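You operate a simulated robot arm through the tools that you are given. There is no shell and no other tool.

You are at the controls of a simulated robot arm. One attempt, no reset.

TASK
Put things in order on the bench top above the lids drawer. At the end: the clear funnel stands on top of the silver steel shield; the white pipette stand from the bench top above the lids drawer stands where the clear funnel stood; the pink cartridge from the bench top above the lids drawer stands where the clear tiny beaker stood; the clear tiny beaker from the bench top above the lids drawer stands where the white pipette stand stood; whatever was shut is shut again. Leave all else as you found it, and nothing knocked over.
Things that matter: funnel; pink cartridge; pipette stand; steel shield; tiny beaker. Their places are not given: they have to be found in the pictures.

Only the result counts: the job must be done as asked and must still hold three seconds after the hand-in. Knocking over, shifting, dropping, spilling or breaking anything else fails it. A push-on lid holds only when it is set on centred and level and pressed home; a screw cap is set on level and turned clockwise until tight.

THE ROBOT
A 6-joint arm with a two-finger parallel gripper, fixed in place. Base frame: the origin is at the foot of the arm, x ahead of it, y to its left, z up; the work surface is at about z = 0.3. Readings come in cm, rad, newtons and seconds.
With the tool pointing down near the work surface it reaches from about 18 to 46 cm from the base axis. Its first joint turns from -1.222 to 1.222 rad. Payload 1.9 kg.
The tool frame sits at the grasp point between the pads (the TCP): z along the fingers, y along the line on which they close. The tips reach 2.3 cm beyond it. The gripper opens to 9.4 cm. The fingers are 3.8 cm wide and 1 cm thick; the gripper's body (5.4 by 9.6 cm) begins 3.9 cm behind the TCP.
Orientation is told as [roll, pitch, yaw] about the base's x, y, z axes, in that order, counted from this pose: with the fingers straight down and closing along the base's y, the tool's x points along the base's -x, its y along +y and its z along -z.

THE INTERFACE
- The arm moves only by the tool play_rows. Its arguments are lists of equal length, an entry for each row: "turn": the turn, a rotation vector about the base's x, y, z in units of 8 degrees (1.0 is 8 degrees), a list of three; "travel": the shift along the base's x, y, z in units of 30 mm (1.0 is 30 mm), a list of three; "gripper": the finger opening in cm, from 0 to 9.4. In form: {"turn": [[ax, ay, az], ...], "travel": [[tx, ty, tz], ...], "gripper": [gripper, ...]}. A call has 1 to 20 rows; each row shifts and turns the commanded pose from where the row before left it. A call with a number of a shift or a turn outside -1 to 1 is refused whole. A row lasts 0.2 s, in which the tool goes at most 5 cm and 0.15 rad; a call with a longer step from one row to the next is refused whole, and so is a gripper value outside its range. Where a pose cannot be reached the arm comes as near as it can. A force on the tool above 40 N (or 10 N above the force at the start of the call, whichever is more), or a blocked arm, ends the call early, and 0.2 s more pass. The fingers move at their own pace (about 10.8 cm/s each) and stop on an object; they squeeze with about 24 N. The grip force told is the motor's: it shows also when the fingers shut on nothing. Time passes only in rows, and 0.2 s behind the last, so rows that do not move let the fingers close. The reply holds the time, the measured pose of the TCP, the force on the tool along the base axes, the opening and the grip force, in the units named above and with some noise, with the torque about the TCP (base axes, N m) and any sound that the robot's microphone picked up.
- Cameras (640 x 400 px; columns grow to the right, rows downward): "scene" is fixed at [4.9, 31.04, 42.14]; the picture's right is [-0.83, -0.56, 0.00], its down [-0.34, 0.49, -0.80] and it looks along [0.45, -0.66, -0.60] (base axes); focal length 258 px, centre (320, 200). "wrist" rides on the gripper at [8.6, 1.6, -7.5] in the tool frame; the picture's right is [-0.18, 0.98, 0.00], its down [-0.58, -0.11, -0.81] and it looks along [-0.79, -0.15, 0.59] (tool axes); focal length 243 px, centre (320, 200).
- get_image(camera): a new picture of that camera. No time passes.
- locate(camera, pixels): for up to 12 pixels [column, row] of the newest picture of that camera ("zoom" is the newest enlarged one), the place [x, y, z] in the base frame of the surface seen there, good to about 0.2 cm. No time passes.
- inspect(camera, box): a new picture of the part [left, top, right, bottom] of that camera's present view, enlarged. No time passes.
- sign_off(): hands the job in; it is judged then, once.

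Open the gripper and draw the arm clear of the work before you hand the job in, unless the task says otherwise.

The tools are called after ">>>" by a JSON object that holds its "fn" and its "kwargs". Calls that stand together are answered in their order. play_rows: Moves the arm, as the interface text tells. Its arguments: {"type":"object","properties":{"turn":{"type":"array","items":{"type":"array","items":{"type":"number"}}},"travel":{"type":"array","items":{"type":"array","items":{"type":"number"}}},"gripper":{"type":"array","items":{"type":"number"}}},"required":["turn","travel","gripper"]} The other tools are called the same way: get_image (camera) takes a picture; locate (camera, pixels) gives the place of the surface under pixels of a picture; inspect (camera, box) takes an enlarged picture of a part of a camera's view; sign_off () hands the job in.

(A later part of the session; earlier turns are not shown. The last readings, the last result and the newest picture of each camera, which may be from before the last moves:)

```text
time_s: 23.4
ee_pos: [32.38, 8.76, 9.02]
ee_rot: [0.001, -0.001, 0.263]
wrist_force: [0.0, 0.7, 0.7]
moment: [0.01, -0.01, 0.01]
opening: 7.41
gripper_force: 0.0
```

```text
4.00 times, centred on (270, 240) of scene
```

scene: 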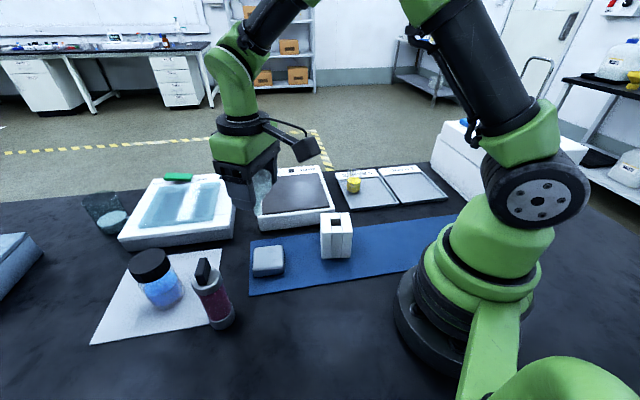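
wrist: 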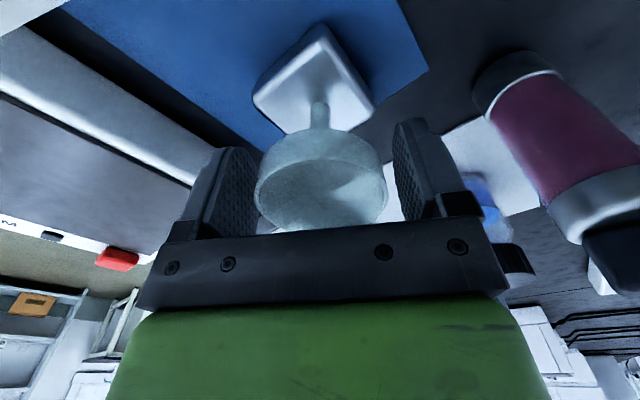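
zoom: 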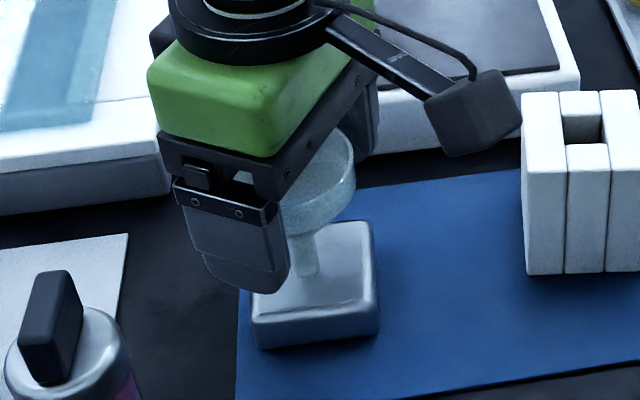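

The funnel stands on the shield by itself. Open fully and rise straight up.

>>> {"fn": "play_rows", "kwargs": {"turn": [[0, 0, 0], [0, 0, 0], [0, 0, 0], [0, 0, 0], [0, 0, 0], [0, 0, 0], [0, 0, 0], [0, 0, 0]], "travel": [[0, 0, 0], [0, 0, 0], [0, 0, 0.4], [0, 0, 0.8], [0, 0, 1], [0, 0, 1], [0, 0, 0.8], [0, 0, 0]], "gripper": [8.4, 9.2, 9.2, 9.2, 9.2, 9.2, 9.2, 9.2]}}

>>> {"fn": "get_image", "kwargs": {"camera": "wrist"}}

>>> {"fn": "inspect", "kwargs": {"camera": "scene", "box": [210, 190, 380, 300]}}

```text
time_s: 25.2
ee_pos: [32.2, 8.83, 21.11]
ee_rot: [0.003, 0.001, 0.263]
wrist_force: [-1.0, -0.6, 0.6]
moment: [0.02, 0.0, -0.02]
opening: 9.22
gripper_force: 0.1
```

```text
taken
```

wrist: 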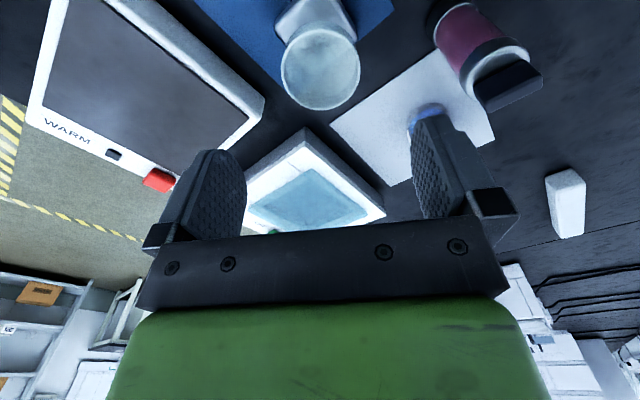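

```text
3.64 times, centred on (295, 245) of scene
```

zoom: 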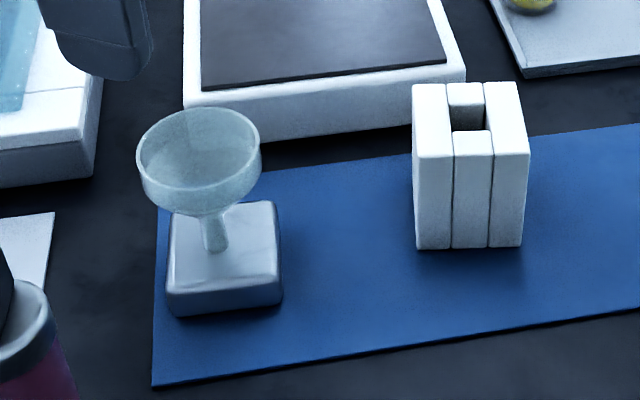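

Funnel stands well on the shield. Next the stand: I move above (24.15,-2.48) with yaw ≈ -0.953 so the fingers close on its two big slab faces.

>>> {"fn": "play_rows", "kwargs": {"turn": [[0, 0, -0.871], [0, 0, -0.871], [0, 0, -0.871], [0, 0, -0.871], [0, 0, -0.871], [0, 0, -0.871], [0, 0, -0.871], [0, 0, -0.871], [0, 0, -0.871], [0, 0, -0.871], [0, 0, 0]], "travel": [[-0.277, -0.377, -0.037], [-0.277, -0.377, -0.037], [-0.277, -0.377, -0.037], [-0.277, -0.377, -0.037], [-0.277, -0.377, -0.037], [-0.277, -0.377, -0.037], [-0.277, -0.377, -0.037], [-0.277, -0.377, -0.037], [-0.277, -0.377, -0.037], [-0.277, -0.377, -0.037], [0, 0, 0]], "gripper": [9.2, 9.2, 9.2, 9.2, 9.2, 9.2, 9.2, 9.2, 9.2, 9.2, 9.2]}}

>>> {"fn": "get_image", "kwargs": {"camera": "wrist"}}

>>> {"fn": "get_image", "kwargs": {"camera": "scene"}}

```text
time_s: 27.6
ee_pos: [24.12, -2.62, 19.84]
ee_rot: [0.003, 0.0, -0.955]
wrist_force: [-0.4, 0.7, 0.1]
moment: [-0.01, 0.0, 0.0]
opening: 9.2
gripper_force: 0.1
```

```text
taken
```

wrist: 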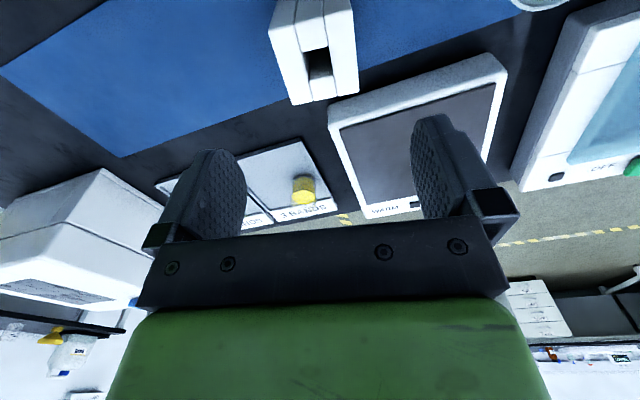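

```text
taken
```

scene: 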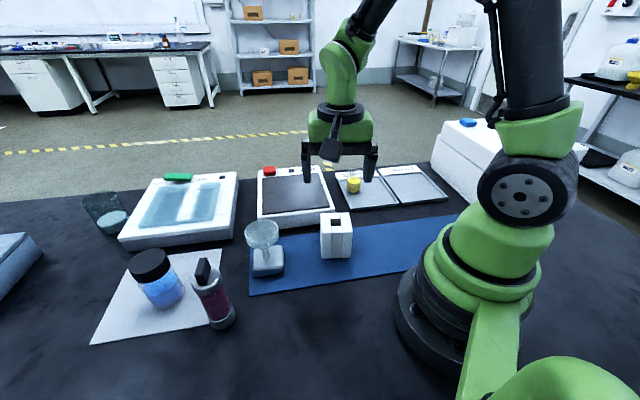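

The stand's top is centred near (317,60). I locate its top corners from this view to refine centre and yaw.

>>> {"fn": "inspect", "kwargs": {"camera": "wrist", "box": [250, 0, 390, 120]}}

>>> {"fn": "locate", "kwargs": {"camera": "wrist", "pixels": [[272, 32], [350, 14], [293, 101], [355, 90], [302, 30], [330, 20], [318, 62], [310, 98], [335, 92]]}}

```text
3.33 times, centred on (320, 60) of wrist
```

zoom: 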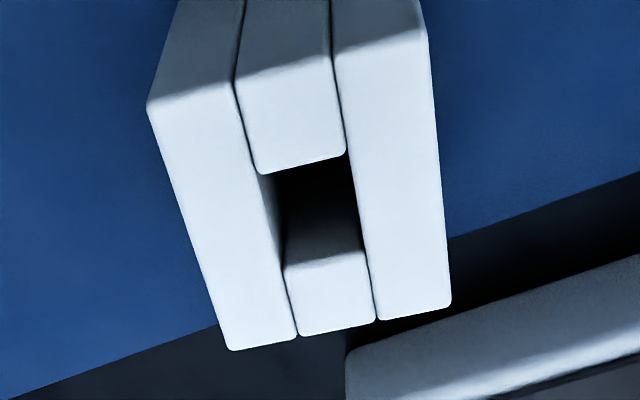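

```text
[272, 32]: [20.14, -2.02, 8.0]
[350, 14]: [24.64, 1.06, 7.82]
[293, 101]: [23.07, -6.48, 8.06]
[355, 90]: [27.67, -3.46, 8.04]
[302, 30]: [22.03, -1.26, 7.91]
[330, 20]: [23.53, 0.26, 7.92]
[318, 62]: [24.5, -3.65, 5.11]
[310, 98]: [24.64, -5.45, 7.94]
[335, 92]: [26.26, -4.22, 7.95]
```

Stand centre ≈ (24.0,-2.7), face angle ≈34.5° – the fingers line up. I descend to z≈6.

>>> {"fn": "play_rows", "kwargs": {"turn": [[0, 0, -0.1], [0, 0, 0], [0, 0, 0], [0, 0, 0], [0, 0, 0], [0, 0, 0], [0, 0, 0], [0, 0, 0]], "travel": [[0, -0.03, -0.6], [0, 0, -0.9], [0, 0, -0.9], [0, 0, -0.9], [0, 0, -0.7], [0, 0, -0.4], [0, 0, -0.2], [0, 0, 0]], "gripper": [9.2, 9.2, 9.2, 9.2, 9.2, 9.2, 9.2, 9.2]}}

>>> {"fn": "get_image", "kwargs": {"camera": "wrist"}}

>>> {"fn": "inspect", "kwargs": {"camera": "scene", "box": [260, 140, 410, 280]}}

```text
time_s: 29.4
ee_pos: [24.11, -2.65, 6.07]
ee_rot: [0.002, 0.001, -0.971]
wrist_force: [0.0, -0.1, 0.2]
moment: [-0.01, -0.01, 0.02]
opening: 9.21
gripper_force: 0.1
```

```text
taken
```

wrist: 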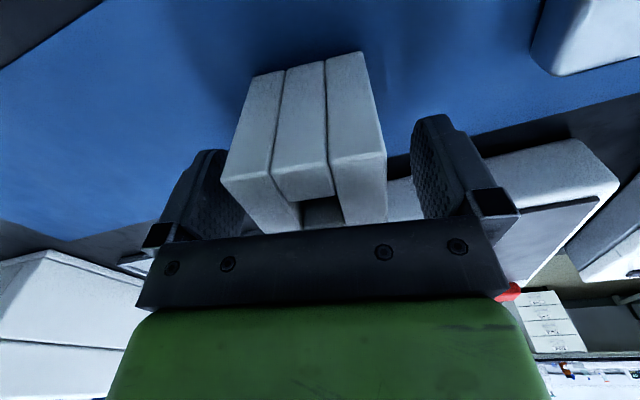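

```text
2.86 times, centred on (335, 210) of scene
```

zoom: 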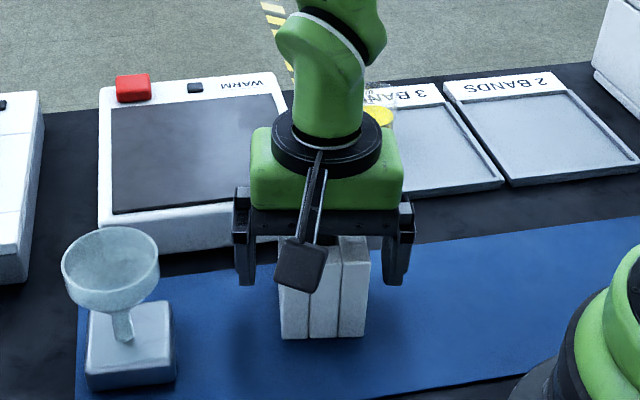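

Allowing for the camera's slant, the stand is centred between the fingers. I close gradually.

>>> {"fn": "play_rows", "kwargs": {"turn": [[0, 0, 0], [0, 0, 0], [0, 0, 0], [0, 0, 0], [0, 0, 0], [0, 0, 0], [0, 0, 0], [0, 0, 0], [0, 0, 0]], "travel": [[0, 0, 0], [0, 0, 0], [0, 0, 0], [0, 0, 0], [0, 0, 0], [0, 0, 0], [0, 0, 0], [0, 0, 0], [0, 0, 0]], "gripper": [8.0, 7.2, 6.8, 6.4, 6.1, 5.8, 5.4, 5.0, 5.0]}}

>>> {"fn": "get_image", "kwargs": {"camera": "wrist"}}

```text
time_s: 31.4
ee_pos: [24.05, -2.72, 6.08]
ee_rot: [0.002, 0.001, -0.967]
wrist_force: [-0.8, 0.6, -0.2]
moment: [0.08, 0.18, -0.01]
opening: 6.01
gripper_force: 23.8
```

```text
taken
```

wrist: 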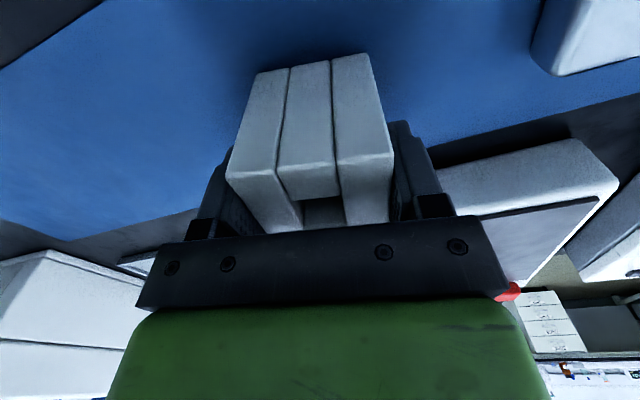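

Gripped (6.0 cm). Lift the stand about 8 cm.

>>> {"fn": "play_rows", "kwargs": {"turn": [[0, 0, 0], [0, 0, 0], [0, 0, 0], [0, 0, 0], [0, 0, 0], [0, 0, 0]], "travel": [[0, 0, 0.3], [0, 0, 0.6], [0, 0, 0.8], [0, 0, 0.7], [0, 0, 0.3], [0, 0, 0]], "gripper": [5.0, 5.0, 5.0, 5.0, 5.0, 5.0]}}

>>> {"fn": "get_image", "kwargs": {"camera": "scene"}}

>>> {"fn": "get_image", "kwargs": {"camera": "wrist"}}

>>> {"fn": "locate", "kwargs": {"camera": "scene", "pixels": [[395, 226], [404, 226], [413, 226], [400, 221], [410, 219], [400, 217], [410, 214], [330, 250], [345, 262]]}}

```text
time_s: 32.8
ee_pos: [24.05, -2.76, 14.31]
ee_rot: [0.003, 0.001, -0.966]
wrist_force: [0.6, -0.5, -1.9]
moment: [0.0, 0.02, 0.03]
opening: 6.0
gripper_force: 23.7
```

```text
taken
```

scene: 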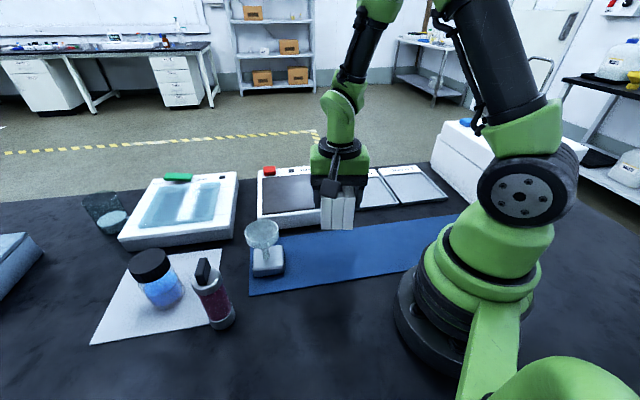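

```text
taken
```

wrist: 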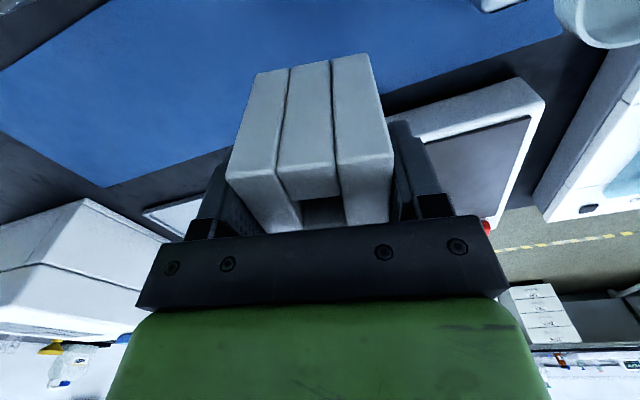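

```text
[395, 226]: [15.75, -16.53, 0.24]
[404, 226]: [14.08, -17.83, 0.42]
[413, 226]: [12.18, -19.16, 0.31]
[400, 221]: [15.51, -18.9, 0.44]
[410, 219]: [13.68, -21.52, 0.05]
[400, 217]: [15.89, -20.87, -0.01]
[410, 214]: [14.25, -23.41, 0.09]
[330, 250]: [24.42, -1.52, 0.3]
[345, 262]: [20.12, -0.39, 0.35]
```

The stand is held upright. I carry it to above the funnel's old spot (14.0,-18.1).

>>> {"fn": "play_rows", "kwargs": {"turn": [[0, 0, 0], [0, 0, 0], [0, 0, 0], [0, 0, 0], [0, 0, 0], [0, 0, 0], [0, 0, 0], [0, 0, 0], [0, 0, 0]], "travel": [[-0.22, -0.35, 0], [-0.45, -0.7, 0], [-0.52, -0.8, 0], [-0.52, -0.8, 0], [-0.52, -0.8, 0], [-0.5, -0.78, 0], [-0.39, -0.62, 0], [-0.2, -0.32, 0], [0, 0, 0]], "gripper": [5.0, 5.0, 5.0, 5.0, 5.0, 5.0, 5.0, 5.0, 5.0]}}

>>> {"fn": "get_image", "kwargs": {"camera": "scene"}}

>>> {"fn": "get_image", "kwargs": {"camera": "wrist"}}

```text
time_s: 34.8
ee_pos: [14.05, -18.33, 14.16]
ee_rot: [0.001, 0.001, -0.966]
wrist_force: [-0.7, 0.3, -2.4]
moment: [0.0, -0.03, 0.03]
opening: 5.98
gripper_force: 23.9
```

```text
taken
```

scene: 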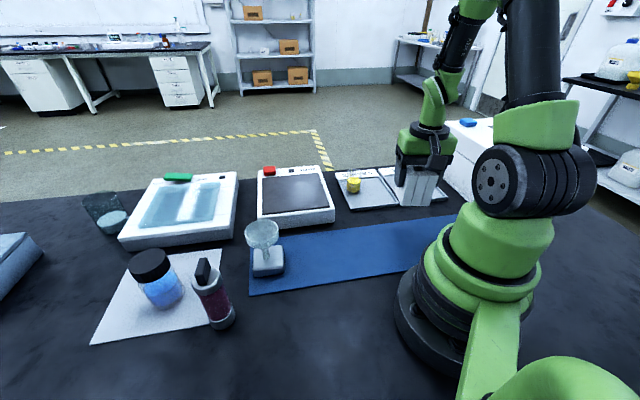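

```text
taken
```

wrist: 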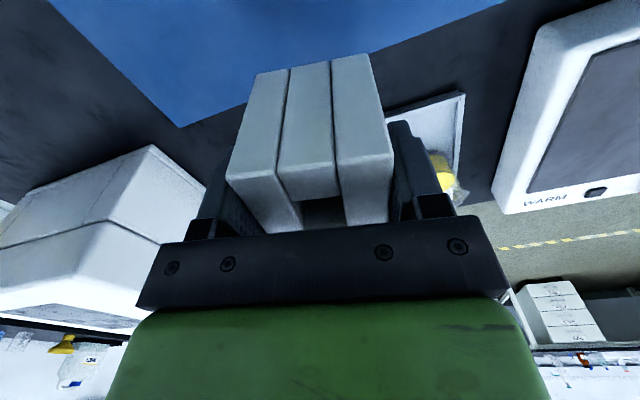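

Over the spot at (14.05,-18.3). Lower to just above the mat, then creep down.

>>> {"fn": "play_rows", "kwargs": {"turn": [[0, 0, 0], [0, 0, 0], [0, 0, 0], [0, 0, 0], [0, 0, 0], [0, 0, 0], [0, 0, 0], [0, 0, 0]], "travel": [[0, 0, -0.5], [0, 0, -0.7], [0, 0, -0.7], [0, 0, -0.5], [0, 0, -0.2], [0, 0, -0.04], [0, 0, -0.03], [0, 0, 0]], "gripper": [5.0, 5.0, 5.0, 5.0, 5.0, 5.0, 5.0, 5.0]}}

>>> {"fn": "inspect", "kwargs": {"camera": "scene", "box": [360, 140, 470, 250]}}

>>> {"fn": "get_image", "kwargs": {"camera": "wrist"}}

```text
time_s: 36.6
ee_pos: [14.08, -18.1, 6.17]
ee_rot: [0.001, 0.001, -0.966]
wrist_force: [-0.1, 0.0, -1.8]
moment: [-0.02, 0.01, 0.02]
opening: 5.99
gripper_force: 24.1
```

```text
3.64 times, centred on (415, 195) of scene
```

zoom: 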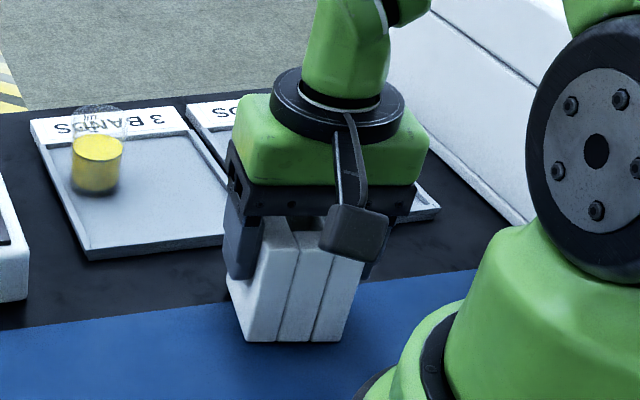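

```text
taken
```

wrist: 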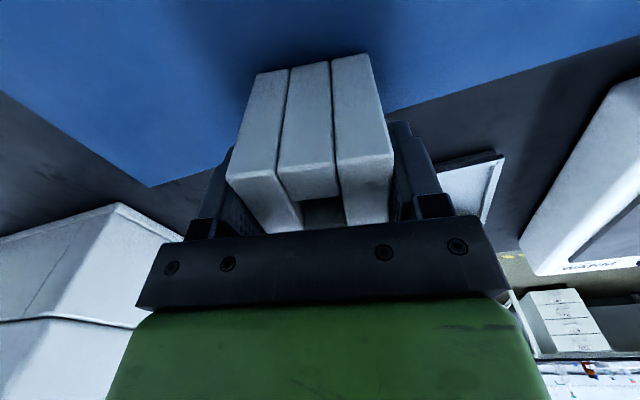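

Hovering slightly above the mat (weight still -1.8 N). Creep down until contact.

>>> {"fn": "play_rows", "kwargs": {"turn": [[0, 0, 0], [0, 0, 0], [0, 0, 0]], "travel": [[0, 0, -0.02], [0, 0, -0.02], [0, 0, 0]], "gripper": [5.0, 5.0, 5.0]}}

```text
time_s: 37.4
ee_pos: [14.15, -18.2, 6.03]
ee_rot: [0.0, 0.002, -0.97]
wrist_force: [-3.0, 2.8, 9.2]
moment: [-0.2, 0.34, -0.03]
opening: 5.98
gripper_force: 24.7
```

Contact (≈9 N up). I relieve a touch and open slowly.

>>> {"fn": "play_rows", "kwargs": {"turn": [[0, 0, 0], [0, 0, 0], [0, 0, 0], [0, 0, 0], [0, 0, 0], [0, 0, 0], [0, 0, 0], [0, 0, 0]], "travel": [[0, 0, 0.015], [0, 0, 0], [0, 0, 0], [0, 0, 0], [0, 0, 0], [0, 0, 0], [0, 0, 0], [0, 0, 0]], "gripper": [5.0, 5.7, 6.0, 6.2, 6.5, 7.2, 8.2, 9.2]}}

>>> {"fn": "get_image", "kwargs": {"camera": "wrist"}}

>>> {"fn": "inspect", "kwargs": {"camera": "scene", "box": [360, 140, 470, 250]}}

```text
time_s: 39.2
ee_pos: [14.06, -18.1, 6.01]
ee_rot: [0.001, 0.0, -0.967]
wrist_force: [0.5, 0.2, 0.2]
moment: [0.02, 0.01, 0.01]
opening: 9.19
gripper_force: 0.1
```

```text
taken
```

wrist: 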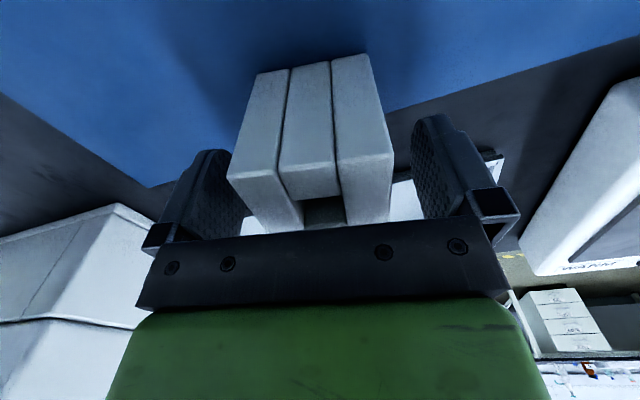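

```text
3.64 times, centred on (415, 195) of scene
```

zoom: 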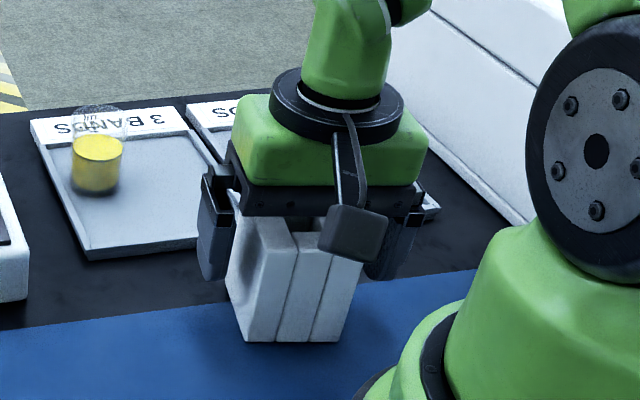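

Stand released in place. Rise straight up to z≈19.

>>> {"fn": "play_rows", "kwargs": {"turn": [[0, 0, 0], [0, 0, 0], [0, 0, 0], [0, 0, 0], [0, 0, 0], [0, 0, 0]], "travel": [[0, 0, 0.5], [0, 0, 0.9], [0, 0, 1], [0, 0, 1], [0, 0, 0.9], [0, 0, 0]], "gripper": [9.2, 9.2, 9.2, 9.2, 9.2, 9.2]}}

>>> {"fn": "get_image", "kwargs": {"camera": "wrist"}}

>>> {"fn": "get_image", "kwargs": {"camera": "scene"}}

```text
time_s: 40.6
ee_pos: [14.25, -18.05, 18.99]
ee_rot: [0.004, 0.001, -0.968]
wrist_force: [0.2, 0.0, 0.1]
moment: [0.01, -0.01, -0.01]
opening: 9.18
gripper_force: 0.0
```

```text
taken
```

wrist: 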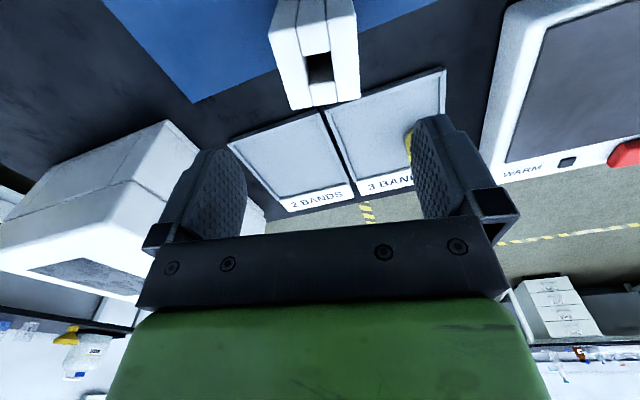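

```text
taken
```

scene: 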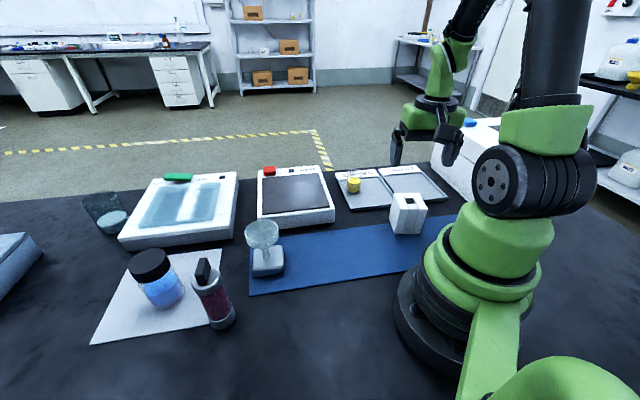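

Check the stand's placed centre with locate on its top corners.

>>> {"fn": "inspect", "kwargs": {"camera": "scene", "box": [380, 180, 440, 240]}}

>>> {"fn": "locate", "kwargs": {"camera": "wrist", "pixels": [[272, 36], [352, 14], [295, 106], [357, 97], [318, 66]]}}

```text
6.67 times, centred on (410, 210) of scene
```

zoom: 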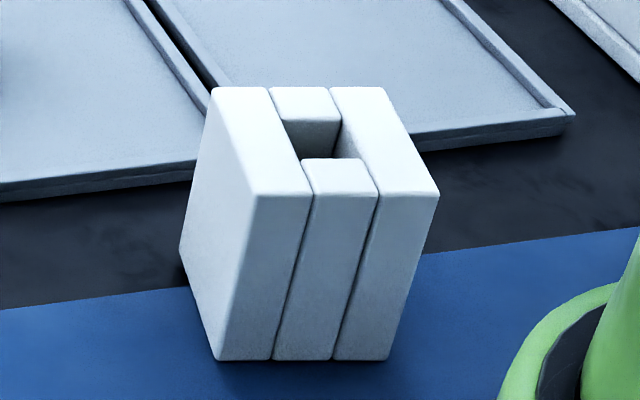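

```text
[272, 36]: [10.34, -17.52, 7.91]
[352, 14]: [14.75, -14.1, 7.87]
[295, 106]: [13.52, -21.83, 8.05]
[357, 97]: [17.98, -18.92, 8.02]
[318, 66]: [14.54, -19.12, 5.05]
```

Stand's centre is (14.15,-18.1) – on target. Now move above the tiny beaker near (30.9,-23.4) for a closer view.

>>> {"fn": "play_rows", "kwargs": {"turn": [[0, 0, 0.325], [0, 0, 0.325], [0, 0, 0.325], [0, 0, 0.325], [0, 0, 0.325], [0, 0, 0.325], [0, 0, 0.325], [0, 0, 0]], "travel": [[0.795, -0.257, 0], [0.795, -0.257, 0], [0.795, -0.257, 0], [0.795, -0.257, 0], [0.795, -0.257, 0], [0.795, -0.257, 0], [0.795, -0.257, 0], [0, 0, 0]], "gripper": [9.2, 9.2, 9.2, 9.2, 9.2, 9.2, 9.2, 9.2]}}

>>> {"fn": "get_image", "kwargs": {"camera": "wrist"}}

>>> {"fn": "inspect", "kwargs": {"camera": "wrist", "box": [270, 0, 370, 120]}}

```text
time_s: 42.4
ee_pos: [30.84, -23.53, 18.93]
ee_rot: [0.002, -0.002, -0.65]
wrist_force: [-0.2, -1.1, -0.2]
moment: [0.01, 0.05, 0.0]
opening: 9.21
gripper_force: 0.1
```

```text
taken
```

wrist: 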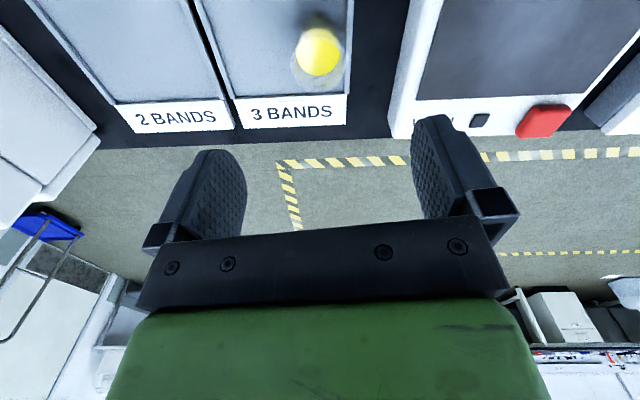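

```text
3.33 times, centred on (320, 60) of wrist
```

zoom: 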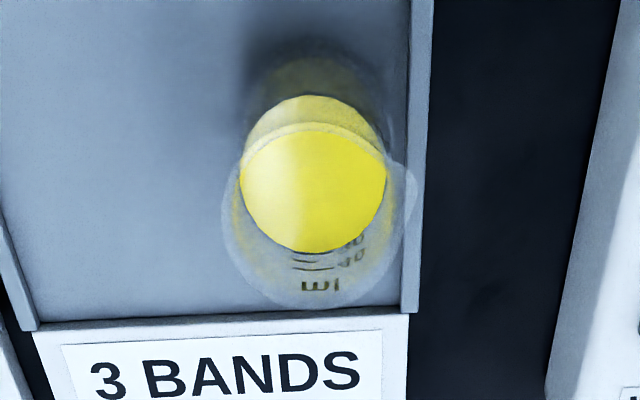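

I locate points on the liquid surface and beaker base for a precise centre.

>>> {"fn": "locate", "kwargs": {"camera": "zoom", "pixels": [[314, 190], [250, 190], [378, 190], [314, 135], [314, 245], [320, 60], [320, 290], [230, 220], [395, 260], [412, 195], [420, 100], [310, 100]]}}

>>> {"fn": "inspect", "kwargs": {"camera": "scene", "box": [336, 166, 376, 200]}}

>>> {"fn": "locate", "kwargs": {"camera": "zoom", "pixels": [[295, 170], [225, 170], [365, 170], [295, 140], [295, 200], [290, 250], [290, 325], [215, 300], [370, 300], [300, 45], [215, 80], [385, 80]]}}

```text
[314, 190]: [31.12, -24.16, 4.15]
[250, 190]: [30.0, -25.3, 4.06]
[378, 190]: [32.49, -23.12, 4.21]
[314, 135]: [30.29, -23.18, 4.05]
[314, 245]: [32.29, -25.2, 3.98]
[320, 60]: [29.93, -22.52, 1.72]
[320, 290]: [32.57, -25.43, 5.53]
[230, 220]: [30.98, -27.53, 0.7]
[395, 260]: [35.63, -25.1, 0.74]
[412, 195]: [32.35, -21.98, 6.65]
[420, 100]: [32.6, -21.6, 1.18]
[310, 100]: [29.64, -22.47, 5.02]
```

```text
11.76 times, centred on (356, 183) of scene
```

zoom: 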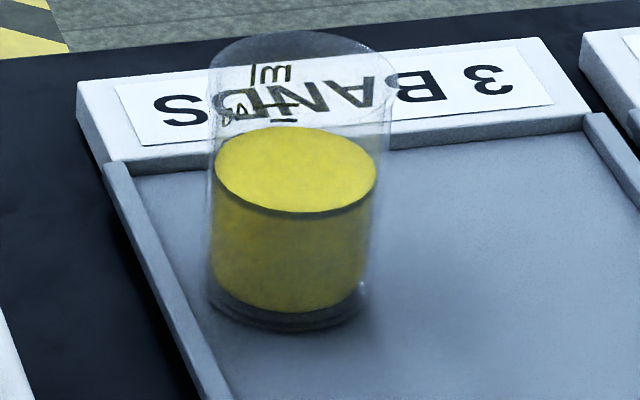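

```text
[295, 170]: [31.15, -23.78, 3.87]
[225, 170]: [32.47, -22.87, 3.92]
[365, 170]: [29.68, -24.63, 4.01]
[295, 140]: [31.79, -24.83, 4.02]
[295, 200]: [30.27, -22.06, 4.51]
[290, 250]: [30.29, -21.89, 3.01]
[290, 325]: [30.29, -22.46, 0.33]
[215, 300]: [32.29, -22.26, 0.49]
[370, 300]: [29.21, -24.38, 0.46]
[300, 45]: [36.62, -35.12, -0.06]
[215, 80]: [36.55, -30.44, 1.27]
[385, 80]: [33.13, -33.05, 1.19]
```

Beaker centre ≈ (31.2,-23.95), outer diameter ≈4.1, rim ≈6.7, spout pointing at about 55° (tip near (32.35,-21.98)). I turn the gripper to yaw ≈ +0.45 so the fingers avoid the spout, centred over it, and check neighbour clearances.

>>> {"fn": "locate", "kwargs": {"camera": "wrist", "pixels": [[400, 60], [395, 125], [410, 20], [345, 90], [425, 30], [405, 130], [352, 40]]}}

>>> {"fn": "play_rows", "kwargs": {"turn": [[0, 0, 0.875], [0, 0, 0.875], [0, 0, 0.875], [0, 0, 0.875], [0, 0, 0.875], [0, 0, 0.875], [0, 0, 0.875], [0, 0, 0.875], [0, 0, 0.875], [0, 0, 0]], "travel": [[0.013, -0.016, 0], [0.013, -0.016, 0], [0.013, -0.016, 0], [0.013, -0.016, 0], [0.013, -0.016, 0], [0.013, -0.016, 0], [0.013, -0.016, 0], [0.013, -0.016, 0], [0.013, -0.016, 0], [0, 0, 0]], "gripper": [9.2, 9.2, 9.2, 9.2, 9.2, 8.5, 8.0, 7.5, 7.5, 7.5]}}

>>> {"fn": "get_image", "kwargs": {"camera": "wrist"}}

>>> {"fn": "get_image", "kwargs": {"camera": "scene"}}

```text
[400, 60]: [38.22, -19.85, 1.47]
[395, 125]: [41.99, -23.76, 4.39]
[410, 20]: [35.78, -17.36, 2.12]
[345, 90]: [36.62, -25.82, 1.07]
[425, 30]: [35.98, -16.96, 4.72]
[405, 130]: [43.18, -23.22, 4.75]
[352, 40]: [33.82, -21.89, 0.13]
```

```text
time_s: 44.6
ee_pos: [31.31, -23.89, 19.0]
ee_rot: [0.0, -0.001, 0.453]
wrist_force: [0.2, 0.1, -0.3]
moment: [-0.02, -0.01, -0.01]
opening: 7.51
gripper_force: 0.1
```

```text
taken
```

wrist: 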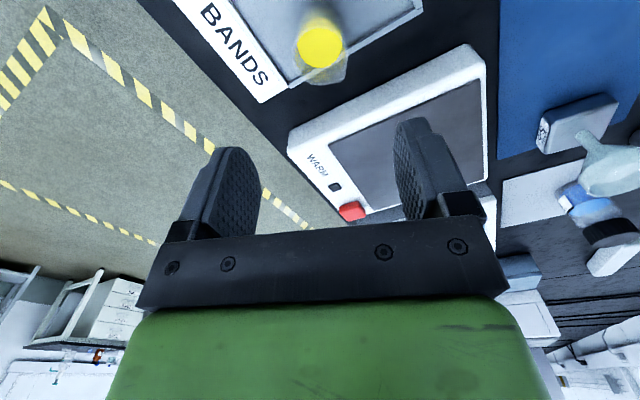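

```text
taken
```

scene: 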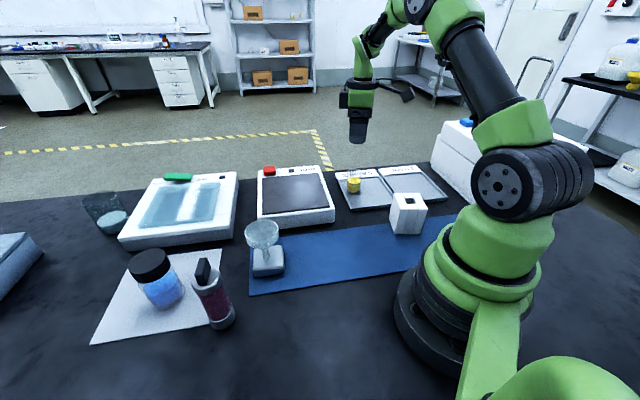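

The liquid disc appears at about (320,46), close to the expected (320,44). I zoom to verify centring and the spout direction.

>>> {"fn": "inspect", "kwargs": {"camera": "wrist", "box": [260, 0, 380, 100]}}

>>> {"fn": "locate", "kwargs": {"camera": "zoom", "pixels": [[320, 180], [240, 180], [405, 180], [320, 110], [320, 260], [410, 320], [330, 330]]}}

```text
4.00 times, centred on (320, 50) of wrist
```

zoom: 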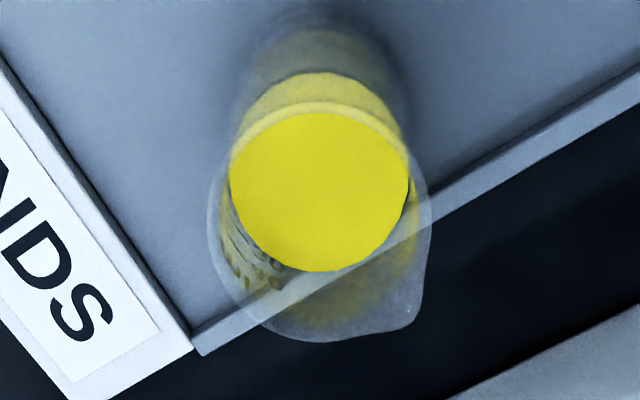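

```text
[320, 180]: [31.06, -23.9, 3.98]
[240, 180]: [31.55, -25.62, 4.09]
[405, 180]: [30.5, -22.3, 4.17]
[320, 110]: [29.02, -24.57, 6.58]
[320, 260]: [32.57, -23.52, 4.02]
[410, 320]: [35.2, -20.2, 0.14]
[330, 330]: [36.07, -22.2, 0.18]
```

Spout is well off the closing line and the beaker is centred (≈31.25,-23.9). Descend to z≈4.4.

>>> {"fn": "play_rows", "kwargs": {"turn": [[0, 0, 0], [0, 0, 0], [0, 0, 0], [0, 0, 0], [0, 0, 0], [0, 0, 0], [0, 0, 0], [0, 0, 0]], "travel": [[0, 0, -0.6], [0, 0, -0.9], [0, 0, -0.9], [0, 0, -0.9], [0, 0, -0.8], [0, 0, -0.5], [0, 0, -0.25], [0, 0, 0]], "gripper": [7.5, 7.5, 7.5, 7.5, 7.5, 7.5, 7.5, 7.5]}}

>>> {"fn": "get_image", "kwargs": {"camera": "wrist"}}

>>> {"fn": "inspect", "kwargs": {"camera": "scene", "box": [300, 110, 420, 220]}}

```text
time_s: 46.4
ee_pos: [31.21, -24.04, 4.26]
ee_rot: [0.002, 0.0, 0.447]
wrist_force: [-0.5, -0.6, 0.4]
moment: [0.0, -0.02, 0.0]
opening: 7.5
gripper_force: 0.1
```

```text
taken
```

wrist: 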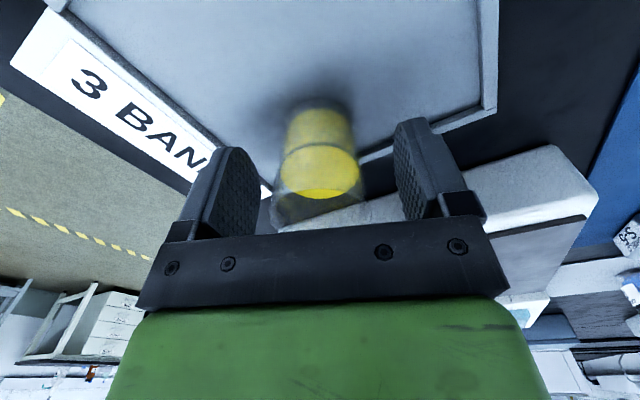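

```text
3.64 times, centred on (360, 165) of scene
```

zoom: 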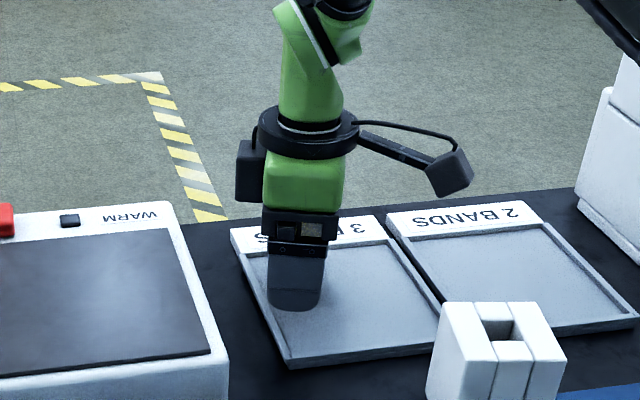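

The beaker is centred between the fingers (walls ≈272–365, liquid centre (320,172)). Close gently.

>>> {"fn": "play_rows", "kwargs": {"turn": [[0, 0, 0], [0, 0, 0], [0, 0, 0], [0, 0, 0], [0, 0, 0], [0, 0, 0], [0, 0, 0], [0, 0, 0], [0, 0, 0], [0, 0, 0]], "travel": [[0, 0, 0], [0, 0, 0], [0, 0, 0], [0, 0, 0], [0, 0, 0], [0, 0, 0], [0, 0, 0], [0, 0, 0], [0, 0, 0], [0, 0, 0]], "gripper": [6.5, 5.8, 5.2, 4.8, 4.5, 4.2, 4.0, 3.8, 3.5, 3.5]}}

>>> {"fn": "get_image", "kwargs": {"camera": "wrist"}}

```text
time_s: 48.6
ee_pos: [31.23, -24.03, 4.44]
ee_rot: [0.0, 0.001, 0.449]
wrist_force: [-1.3, 0.4, 1.1]
moment: [-0.06, 0.0, -0.07]
opening: 4.16
gripper_force: 24.1
```

```text
taken
```

wrist: 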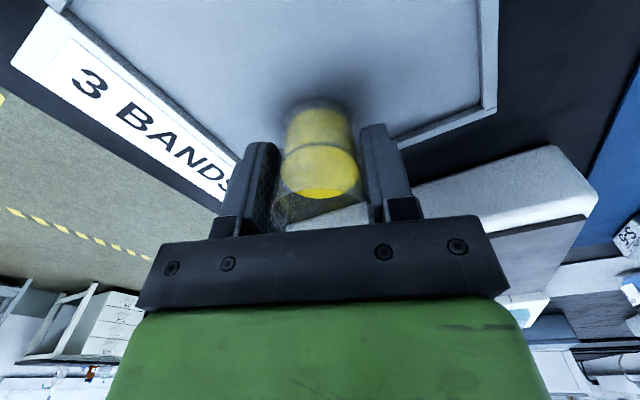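

Gripped at 4.16 cm. Lift slowly and vertically.

>>> {"fn": "play_rows", "kwargs": {"turn": [[0, 0, 0], [0, 0, 0], [0, 0, 0], [0, 0, 0], [0, 0, 0], [0, 0, 0], [0, 0, 0], [0, 0, 0], [0, 0, 0]], "travel": [[0, 0, 0.1], [0, 0, 0.25], [0, 0, 0.45], [0, 0, 0.6], [0, 0, 0.6], [0, 0, 0.6], [0, 0, 0.4], [0, 0, 0.2], [0, 0, 0]], "gripper": [3.5, 3.5, 3.5, 3.5, 3.5, 3.5, 3.5, 3.5, 3.5]}}

>>> {"fn": "get_image", "kwargs": {"camera": "wrist"}}

>>> {"fn": "get_image", "kwargs": {"camera": "scene"}}

```text
time_s: 50.6
ee_pos: [31.18, -24.04, 14.07]
ee_rot: [0.002, 0.001, 0.452]
wrist_force: [0.3, -0.2, -0.9]
moment: [-0.02, 0.02, 0.01]
opening: 4.13
gripper_force: 24.1
```

```text
taken
```

wrist: 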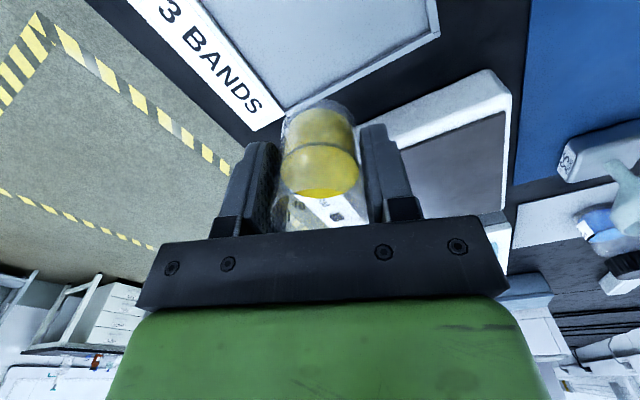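

```text
taken
```

scene: 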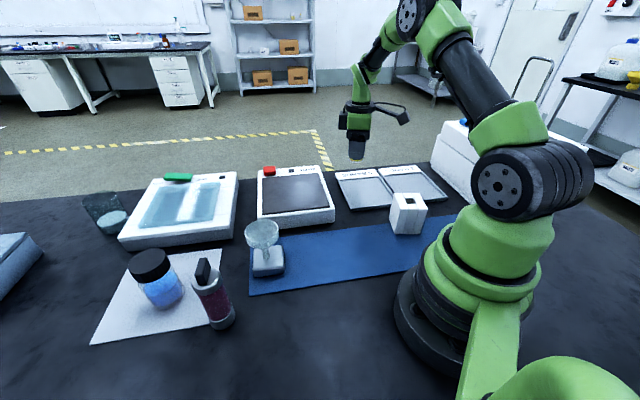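

Beaker is level in the grip. I carry it gently to above the stand's old place (≈23.95,-2.75).

>>> {"fn": "play_rows", "kwargs": {"turn": [[0, 0, 0], [0, 0, 0], [0, 0, 0], [0, 0, 0], [0, 0, 0], [0, 0, 0], [0, 0, 0], [0, 0, 0], [0, 0, 0], [0, 0, 0], [0, 0, 0], [0, 0, 0], [0, 0, 0], [0, 0, 0], [0, 0, 0], [0, 0, 0]], "travel": [[-0.036, 0.106, 0], [-0.09, 0.265, 0], [-0.144, 0.423, 0], [-0.181, 0.529, 0], [-0.217, 0.635, 0], [-0.217, 0.635, 0], [-0.217, 0.635, 0], [-0.217, 0.635, 0], [-0.217, 0.635, 0], [-0.217, 0.635, 0], [-0.217, 0.635, 0], [-0.181, 0.529, 0], [-0.144, 0.423, 0], [-0.09, 0.265, 0], [-0.036, 0.106, 0], [0, 0, 0]], "gripper": [3.5, 3.5, 3.5, 3.5, 3.5, 3.5, 3.5, 3.5, 3.5, 3.5, 3.5, 3.5, 3.5, 3.5, 3.5, 3.5]}}

>>> {"fn": "get_image", "kwargs": {"camera": "wrist"}}

>>> {"fn": "get_image", "kwargs": {"camera": "scene"}}

```text
time_s: 54.0
ee_pos: [24.01, -2.71, 14.04]
ee_rot: [0.001, 0.001, 0.451]
wrist_force: [0.4, 0.2, -0.2]
moment: [0.0, 0.04, -0.04]
opening: 4.14
gripper_force: 24.1
```

```text
taken
```

wrist: 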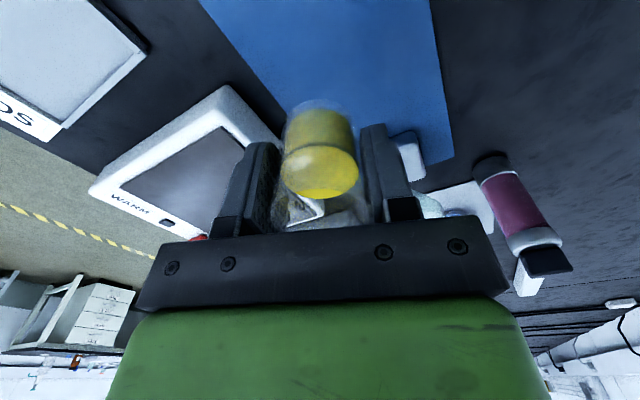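

```text
taken
```

scene: 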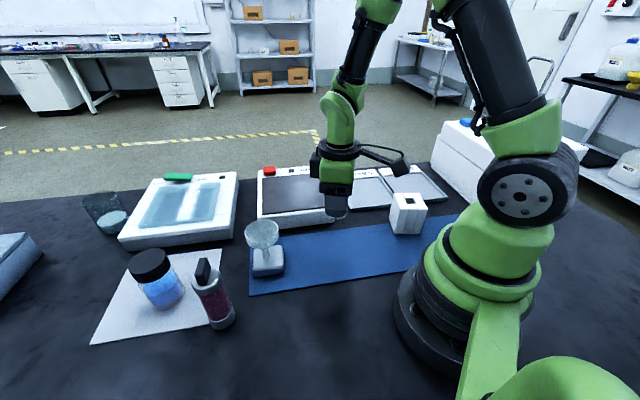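

Over the spot. Lower gently to about 4 mm above the mat.

>>> {"fn": "play_rows", "kwargs": {"turn": [[0, 0, 0], [0, 0, 0], [0, 0, 0], [0, 0, 0], [0, 0, 0], [0, 0, 0], [0, 0, 0], [0, 0, 0], [0, 0, 0]], "travel": [[0, 0, -0.2], [0, 0, -0.45], [0, 0, -0.6], [0, 0, -0.6], [0, 0, -0.6], [0, 0, -0.45], [0, 0, -0.2], [0, 0, -0.1], [0, 0, 0]], "gripper": [3.5, 3.5, 3.5, 3.5, 3.5, 3.5, 3.5, 3.5, 3.5]}}

>>> {"fn": "get_image", "kwargs": {"camera": "wrist"}}

>>> {"fn": "inspect", "kwargs": {"camera": "scene", "box": [290, 180, 390, 270]}}

```text
time_s: 56.0
ee_pos: [23.98, -2.72, 4.44]
ee_rot: [-0.001, 0.003, 0.451]
wrist_force: [-0.1, 0.4, 0.0]
moment: [0.04, -0.03, -0.03]
opening: 4.15
gripper_force: 24.1
```

```text
taken
```

wrist: 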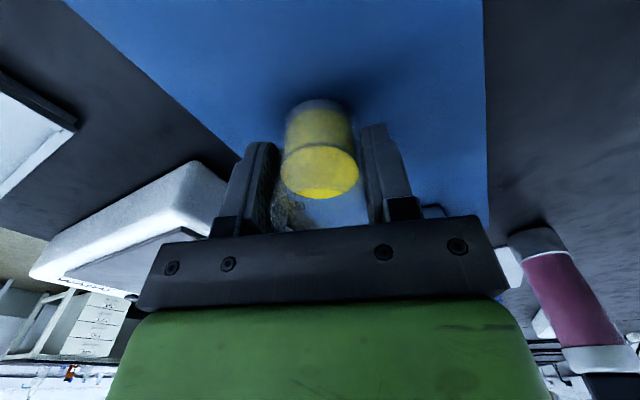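

```text
4.44 times, centred on (340, 225) of scene
```

zoom: 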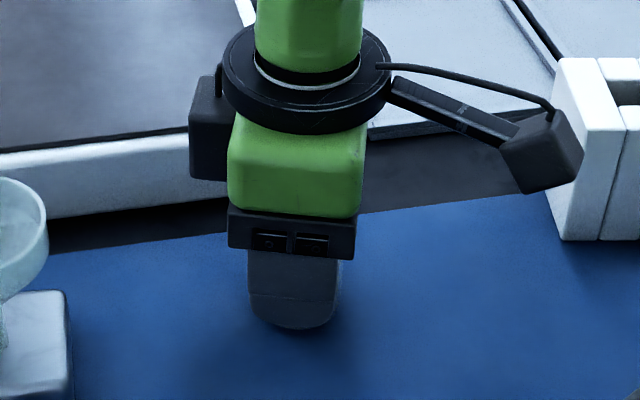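

Creep down in small steps towards contact.

>>> {"fn": "play_rows", "kwargs": {"turn": [[0, 0, 0], [0, 0, 0], [0, 0, 0], [0, 0, 0], [0, 0, 0]], "travel": [[0, 0, -0.025], [0, 0, -0.025], [0, 0, -0.02], [0, 0, -0.02], [0, 0, 0]], "gripper": [3.5, 3.5, 3.5, 3.5, 3.5]}}

```text
time_s: 57.2
ee_pos: [24.03, -2.65, 4.14]
ee_rot: [0.002, 0.001, 0.449]
wrist_force: [0.0, 0.2, -0.5]
moment: [0.0, -0.01, 0.01]
opening: 4.13
gripper_force: 24.1
```

No contact yet at z≈4.14; continue with 0.6 mm steps.

>>> {"fn": "play_rows", "kwargs": {"turn": [[0, 0, 0], [0, 0, 0], [0, 0, 0]], "travel": [[0, 0, -0.02], [0, 0, -0.02], [0, 0, 0]], "gripper": [3.5, 3.5, 3.5]}}

```text
time_s: 58.0
ee_pos: [23.93, -2.8, 3.91]
ee_rot: [0.004, 0.0, 0.449]
wrist_force: [-2.0, 6.1, 14.7]
moment: [0.12, 0.03, -0.03]
opening: 4.16
gripper_force: 24.3
```

Contact (14.7 N). Relieve slightly.

>>> {"fn": "play_rows", "kwargs": {"turn": [[0, 0, 0], [0, 0, 0]], "travel": [[0, 0, 0.02], [0, 0, 0]], "gripper": [3.5, 3.5]}}

```text
time_s: 58.6
ee_pos: [23.78, -2.65, 4.15]
ee_rot: [0.003, -0.002, 0.45]
wrist_force: [0.3, 0.0, -0.8]
moment: [-0.01, -0.04, -0.03]
opening: 4.15
gripper_force: 24.7
```

Now just at the surface (≈0.3 mm). Lower 0.3 mm and open slowly.

>>> {"fn": "play_rows", "kwargs": {"turn": [[0, 0, 0], [0, 0, 0], [0, 0, 0], [0, 0, 0], [0, 0, 0], [0, 0, 0], [0, 0, 0], [0, 0, 0], [0, 0, 0]], "travel": [[0, 0, -0.01], [0, 0, 0], [0, 0, 0], [0, 0, 0], [0, 0, 0], [0, 0, 0], [0, 0, 0], [0, 0, 0], [0, 0, 0]], "gripper": [3.5, 3.9, 4.1, 4.3, 4.5, 4.8, 5.4, 6.2, 7.2]}}

>>> {"fn": "get_image", "kwargs": {"camera": "wrist"}}

```text
time_s: 60.6
ee_pos: [23.98, -2.64, 4.05]
ee_rot: [0.004, 0.001, 0.449]
wrist_force: [0.0, 0.5, -1.0]
moment: [0.0, 0.03, 0.0]
opening: 7.2
gripper_force: 0.0
```

```text
taken
```

wrist: 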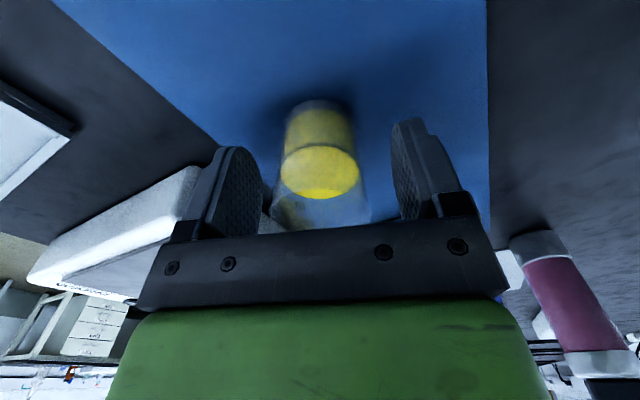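

Beaker is standing free. Rise straight up to z≈20.

>>> {"fn": "play_rows", "kwargs": {"turn": [[0, 0, 0], [0, 0, 0], [0, 0, 0], [0, 0, 0], [0, 0, 0], [0, 0, 0], [0, 0, 0], [0, 0, 0]], "travel": [[0, 0, 0.2], [0, 0, 0.5], [0, 0, 0.8], [0, 0, 1], [0, 0, 1], [0, 0, 1], [0, 0, 0.8], [0, 0, 0]], "gripper": [7.2, 7.2, 7.2, 8, 9, 9.2, 9.2, 9.2]}}

>>> {"fn": "get_image", "kwargs": {"camera": "wrist"}}

>>> {"fn": "get_image", "kwargs": {"camera": "scene"}}

>>> {"fn": "inspect", "kwargs": {"camera": "scene", "box": [300, 190, 380, 270]}}

>>> {"fn": "locate", "kwargs": {"camera": "zoom", "pixels": [[320, 180], [270, 200], [370, 200], [320, 230], [320, 290], [320, 310], [320, 200]]}}

```text
time_s: 62.4
ee_pos: [23.99, -2.71, 20.03]
ee_rot: [0.001, -0.001, 0.451]
wrist_force: [0.5, 0.3, -0.2]
moment: [0.01, 0.01, -0.04]
opening: 9.2
gripper_force: 0.1
```

```text
taken
```

wrist: 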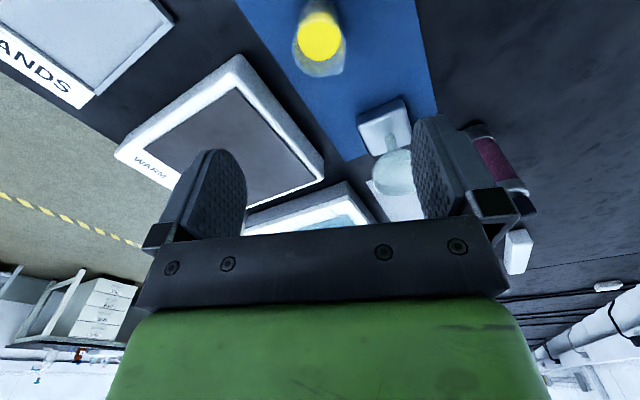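

```text
taken
```

scene: 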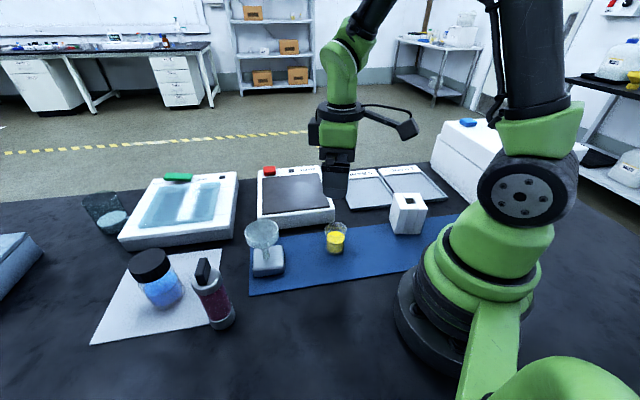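

```text
5.00 times, centred on (340, 230) of scene
```

zoom: 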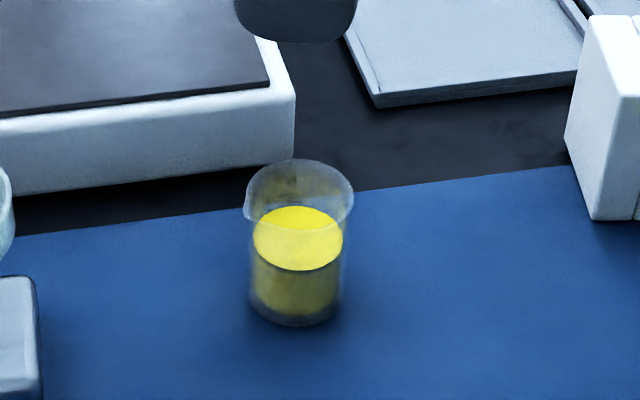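

```text
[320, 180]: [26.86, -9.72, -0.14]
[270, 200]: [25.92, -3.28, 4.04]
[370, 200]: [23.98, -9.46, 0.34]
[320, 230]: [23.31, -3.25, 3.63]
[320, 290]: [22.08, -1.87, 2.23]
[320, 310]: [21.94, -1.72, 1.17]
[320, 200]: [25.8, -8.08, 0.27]
```

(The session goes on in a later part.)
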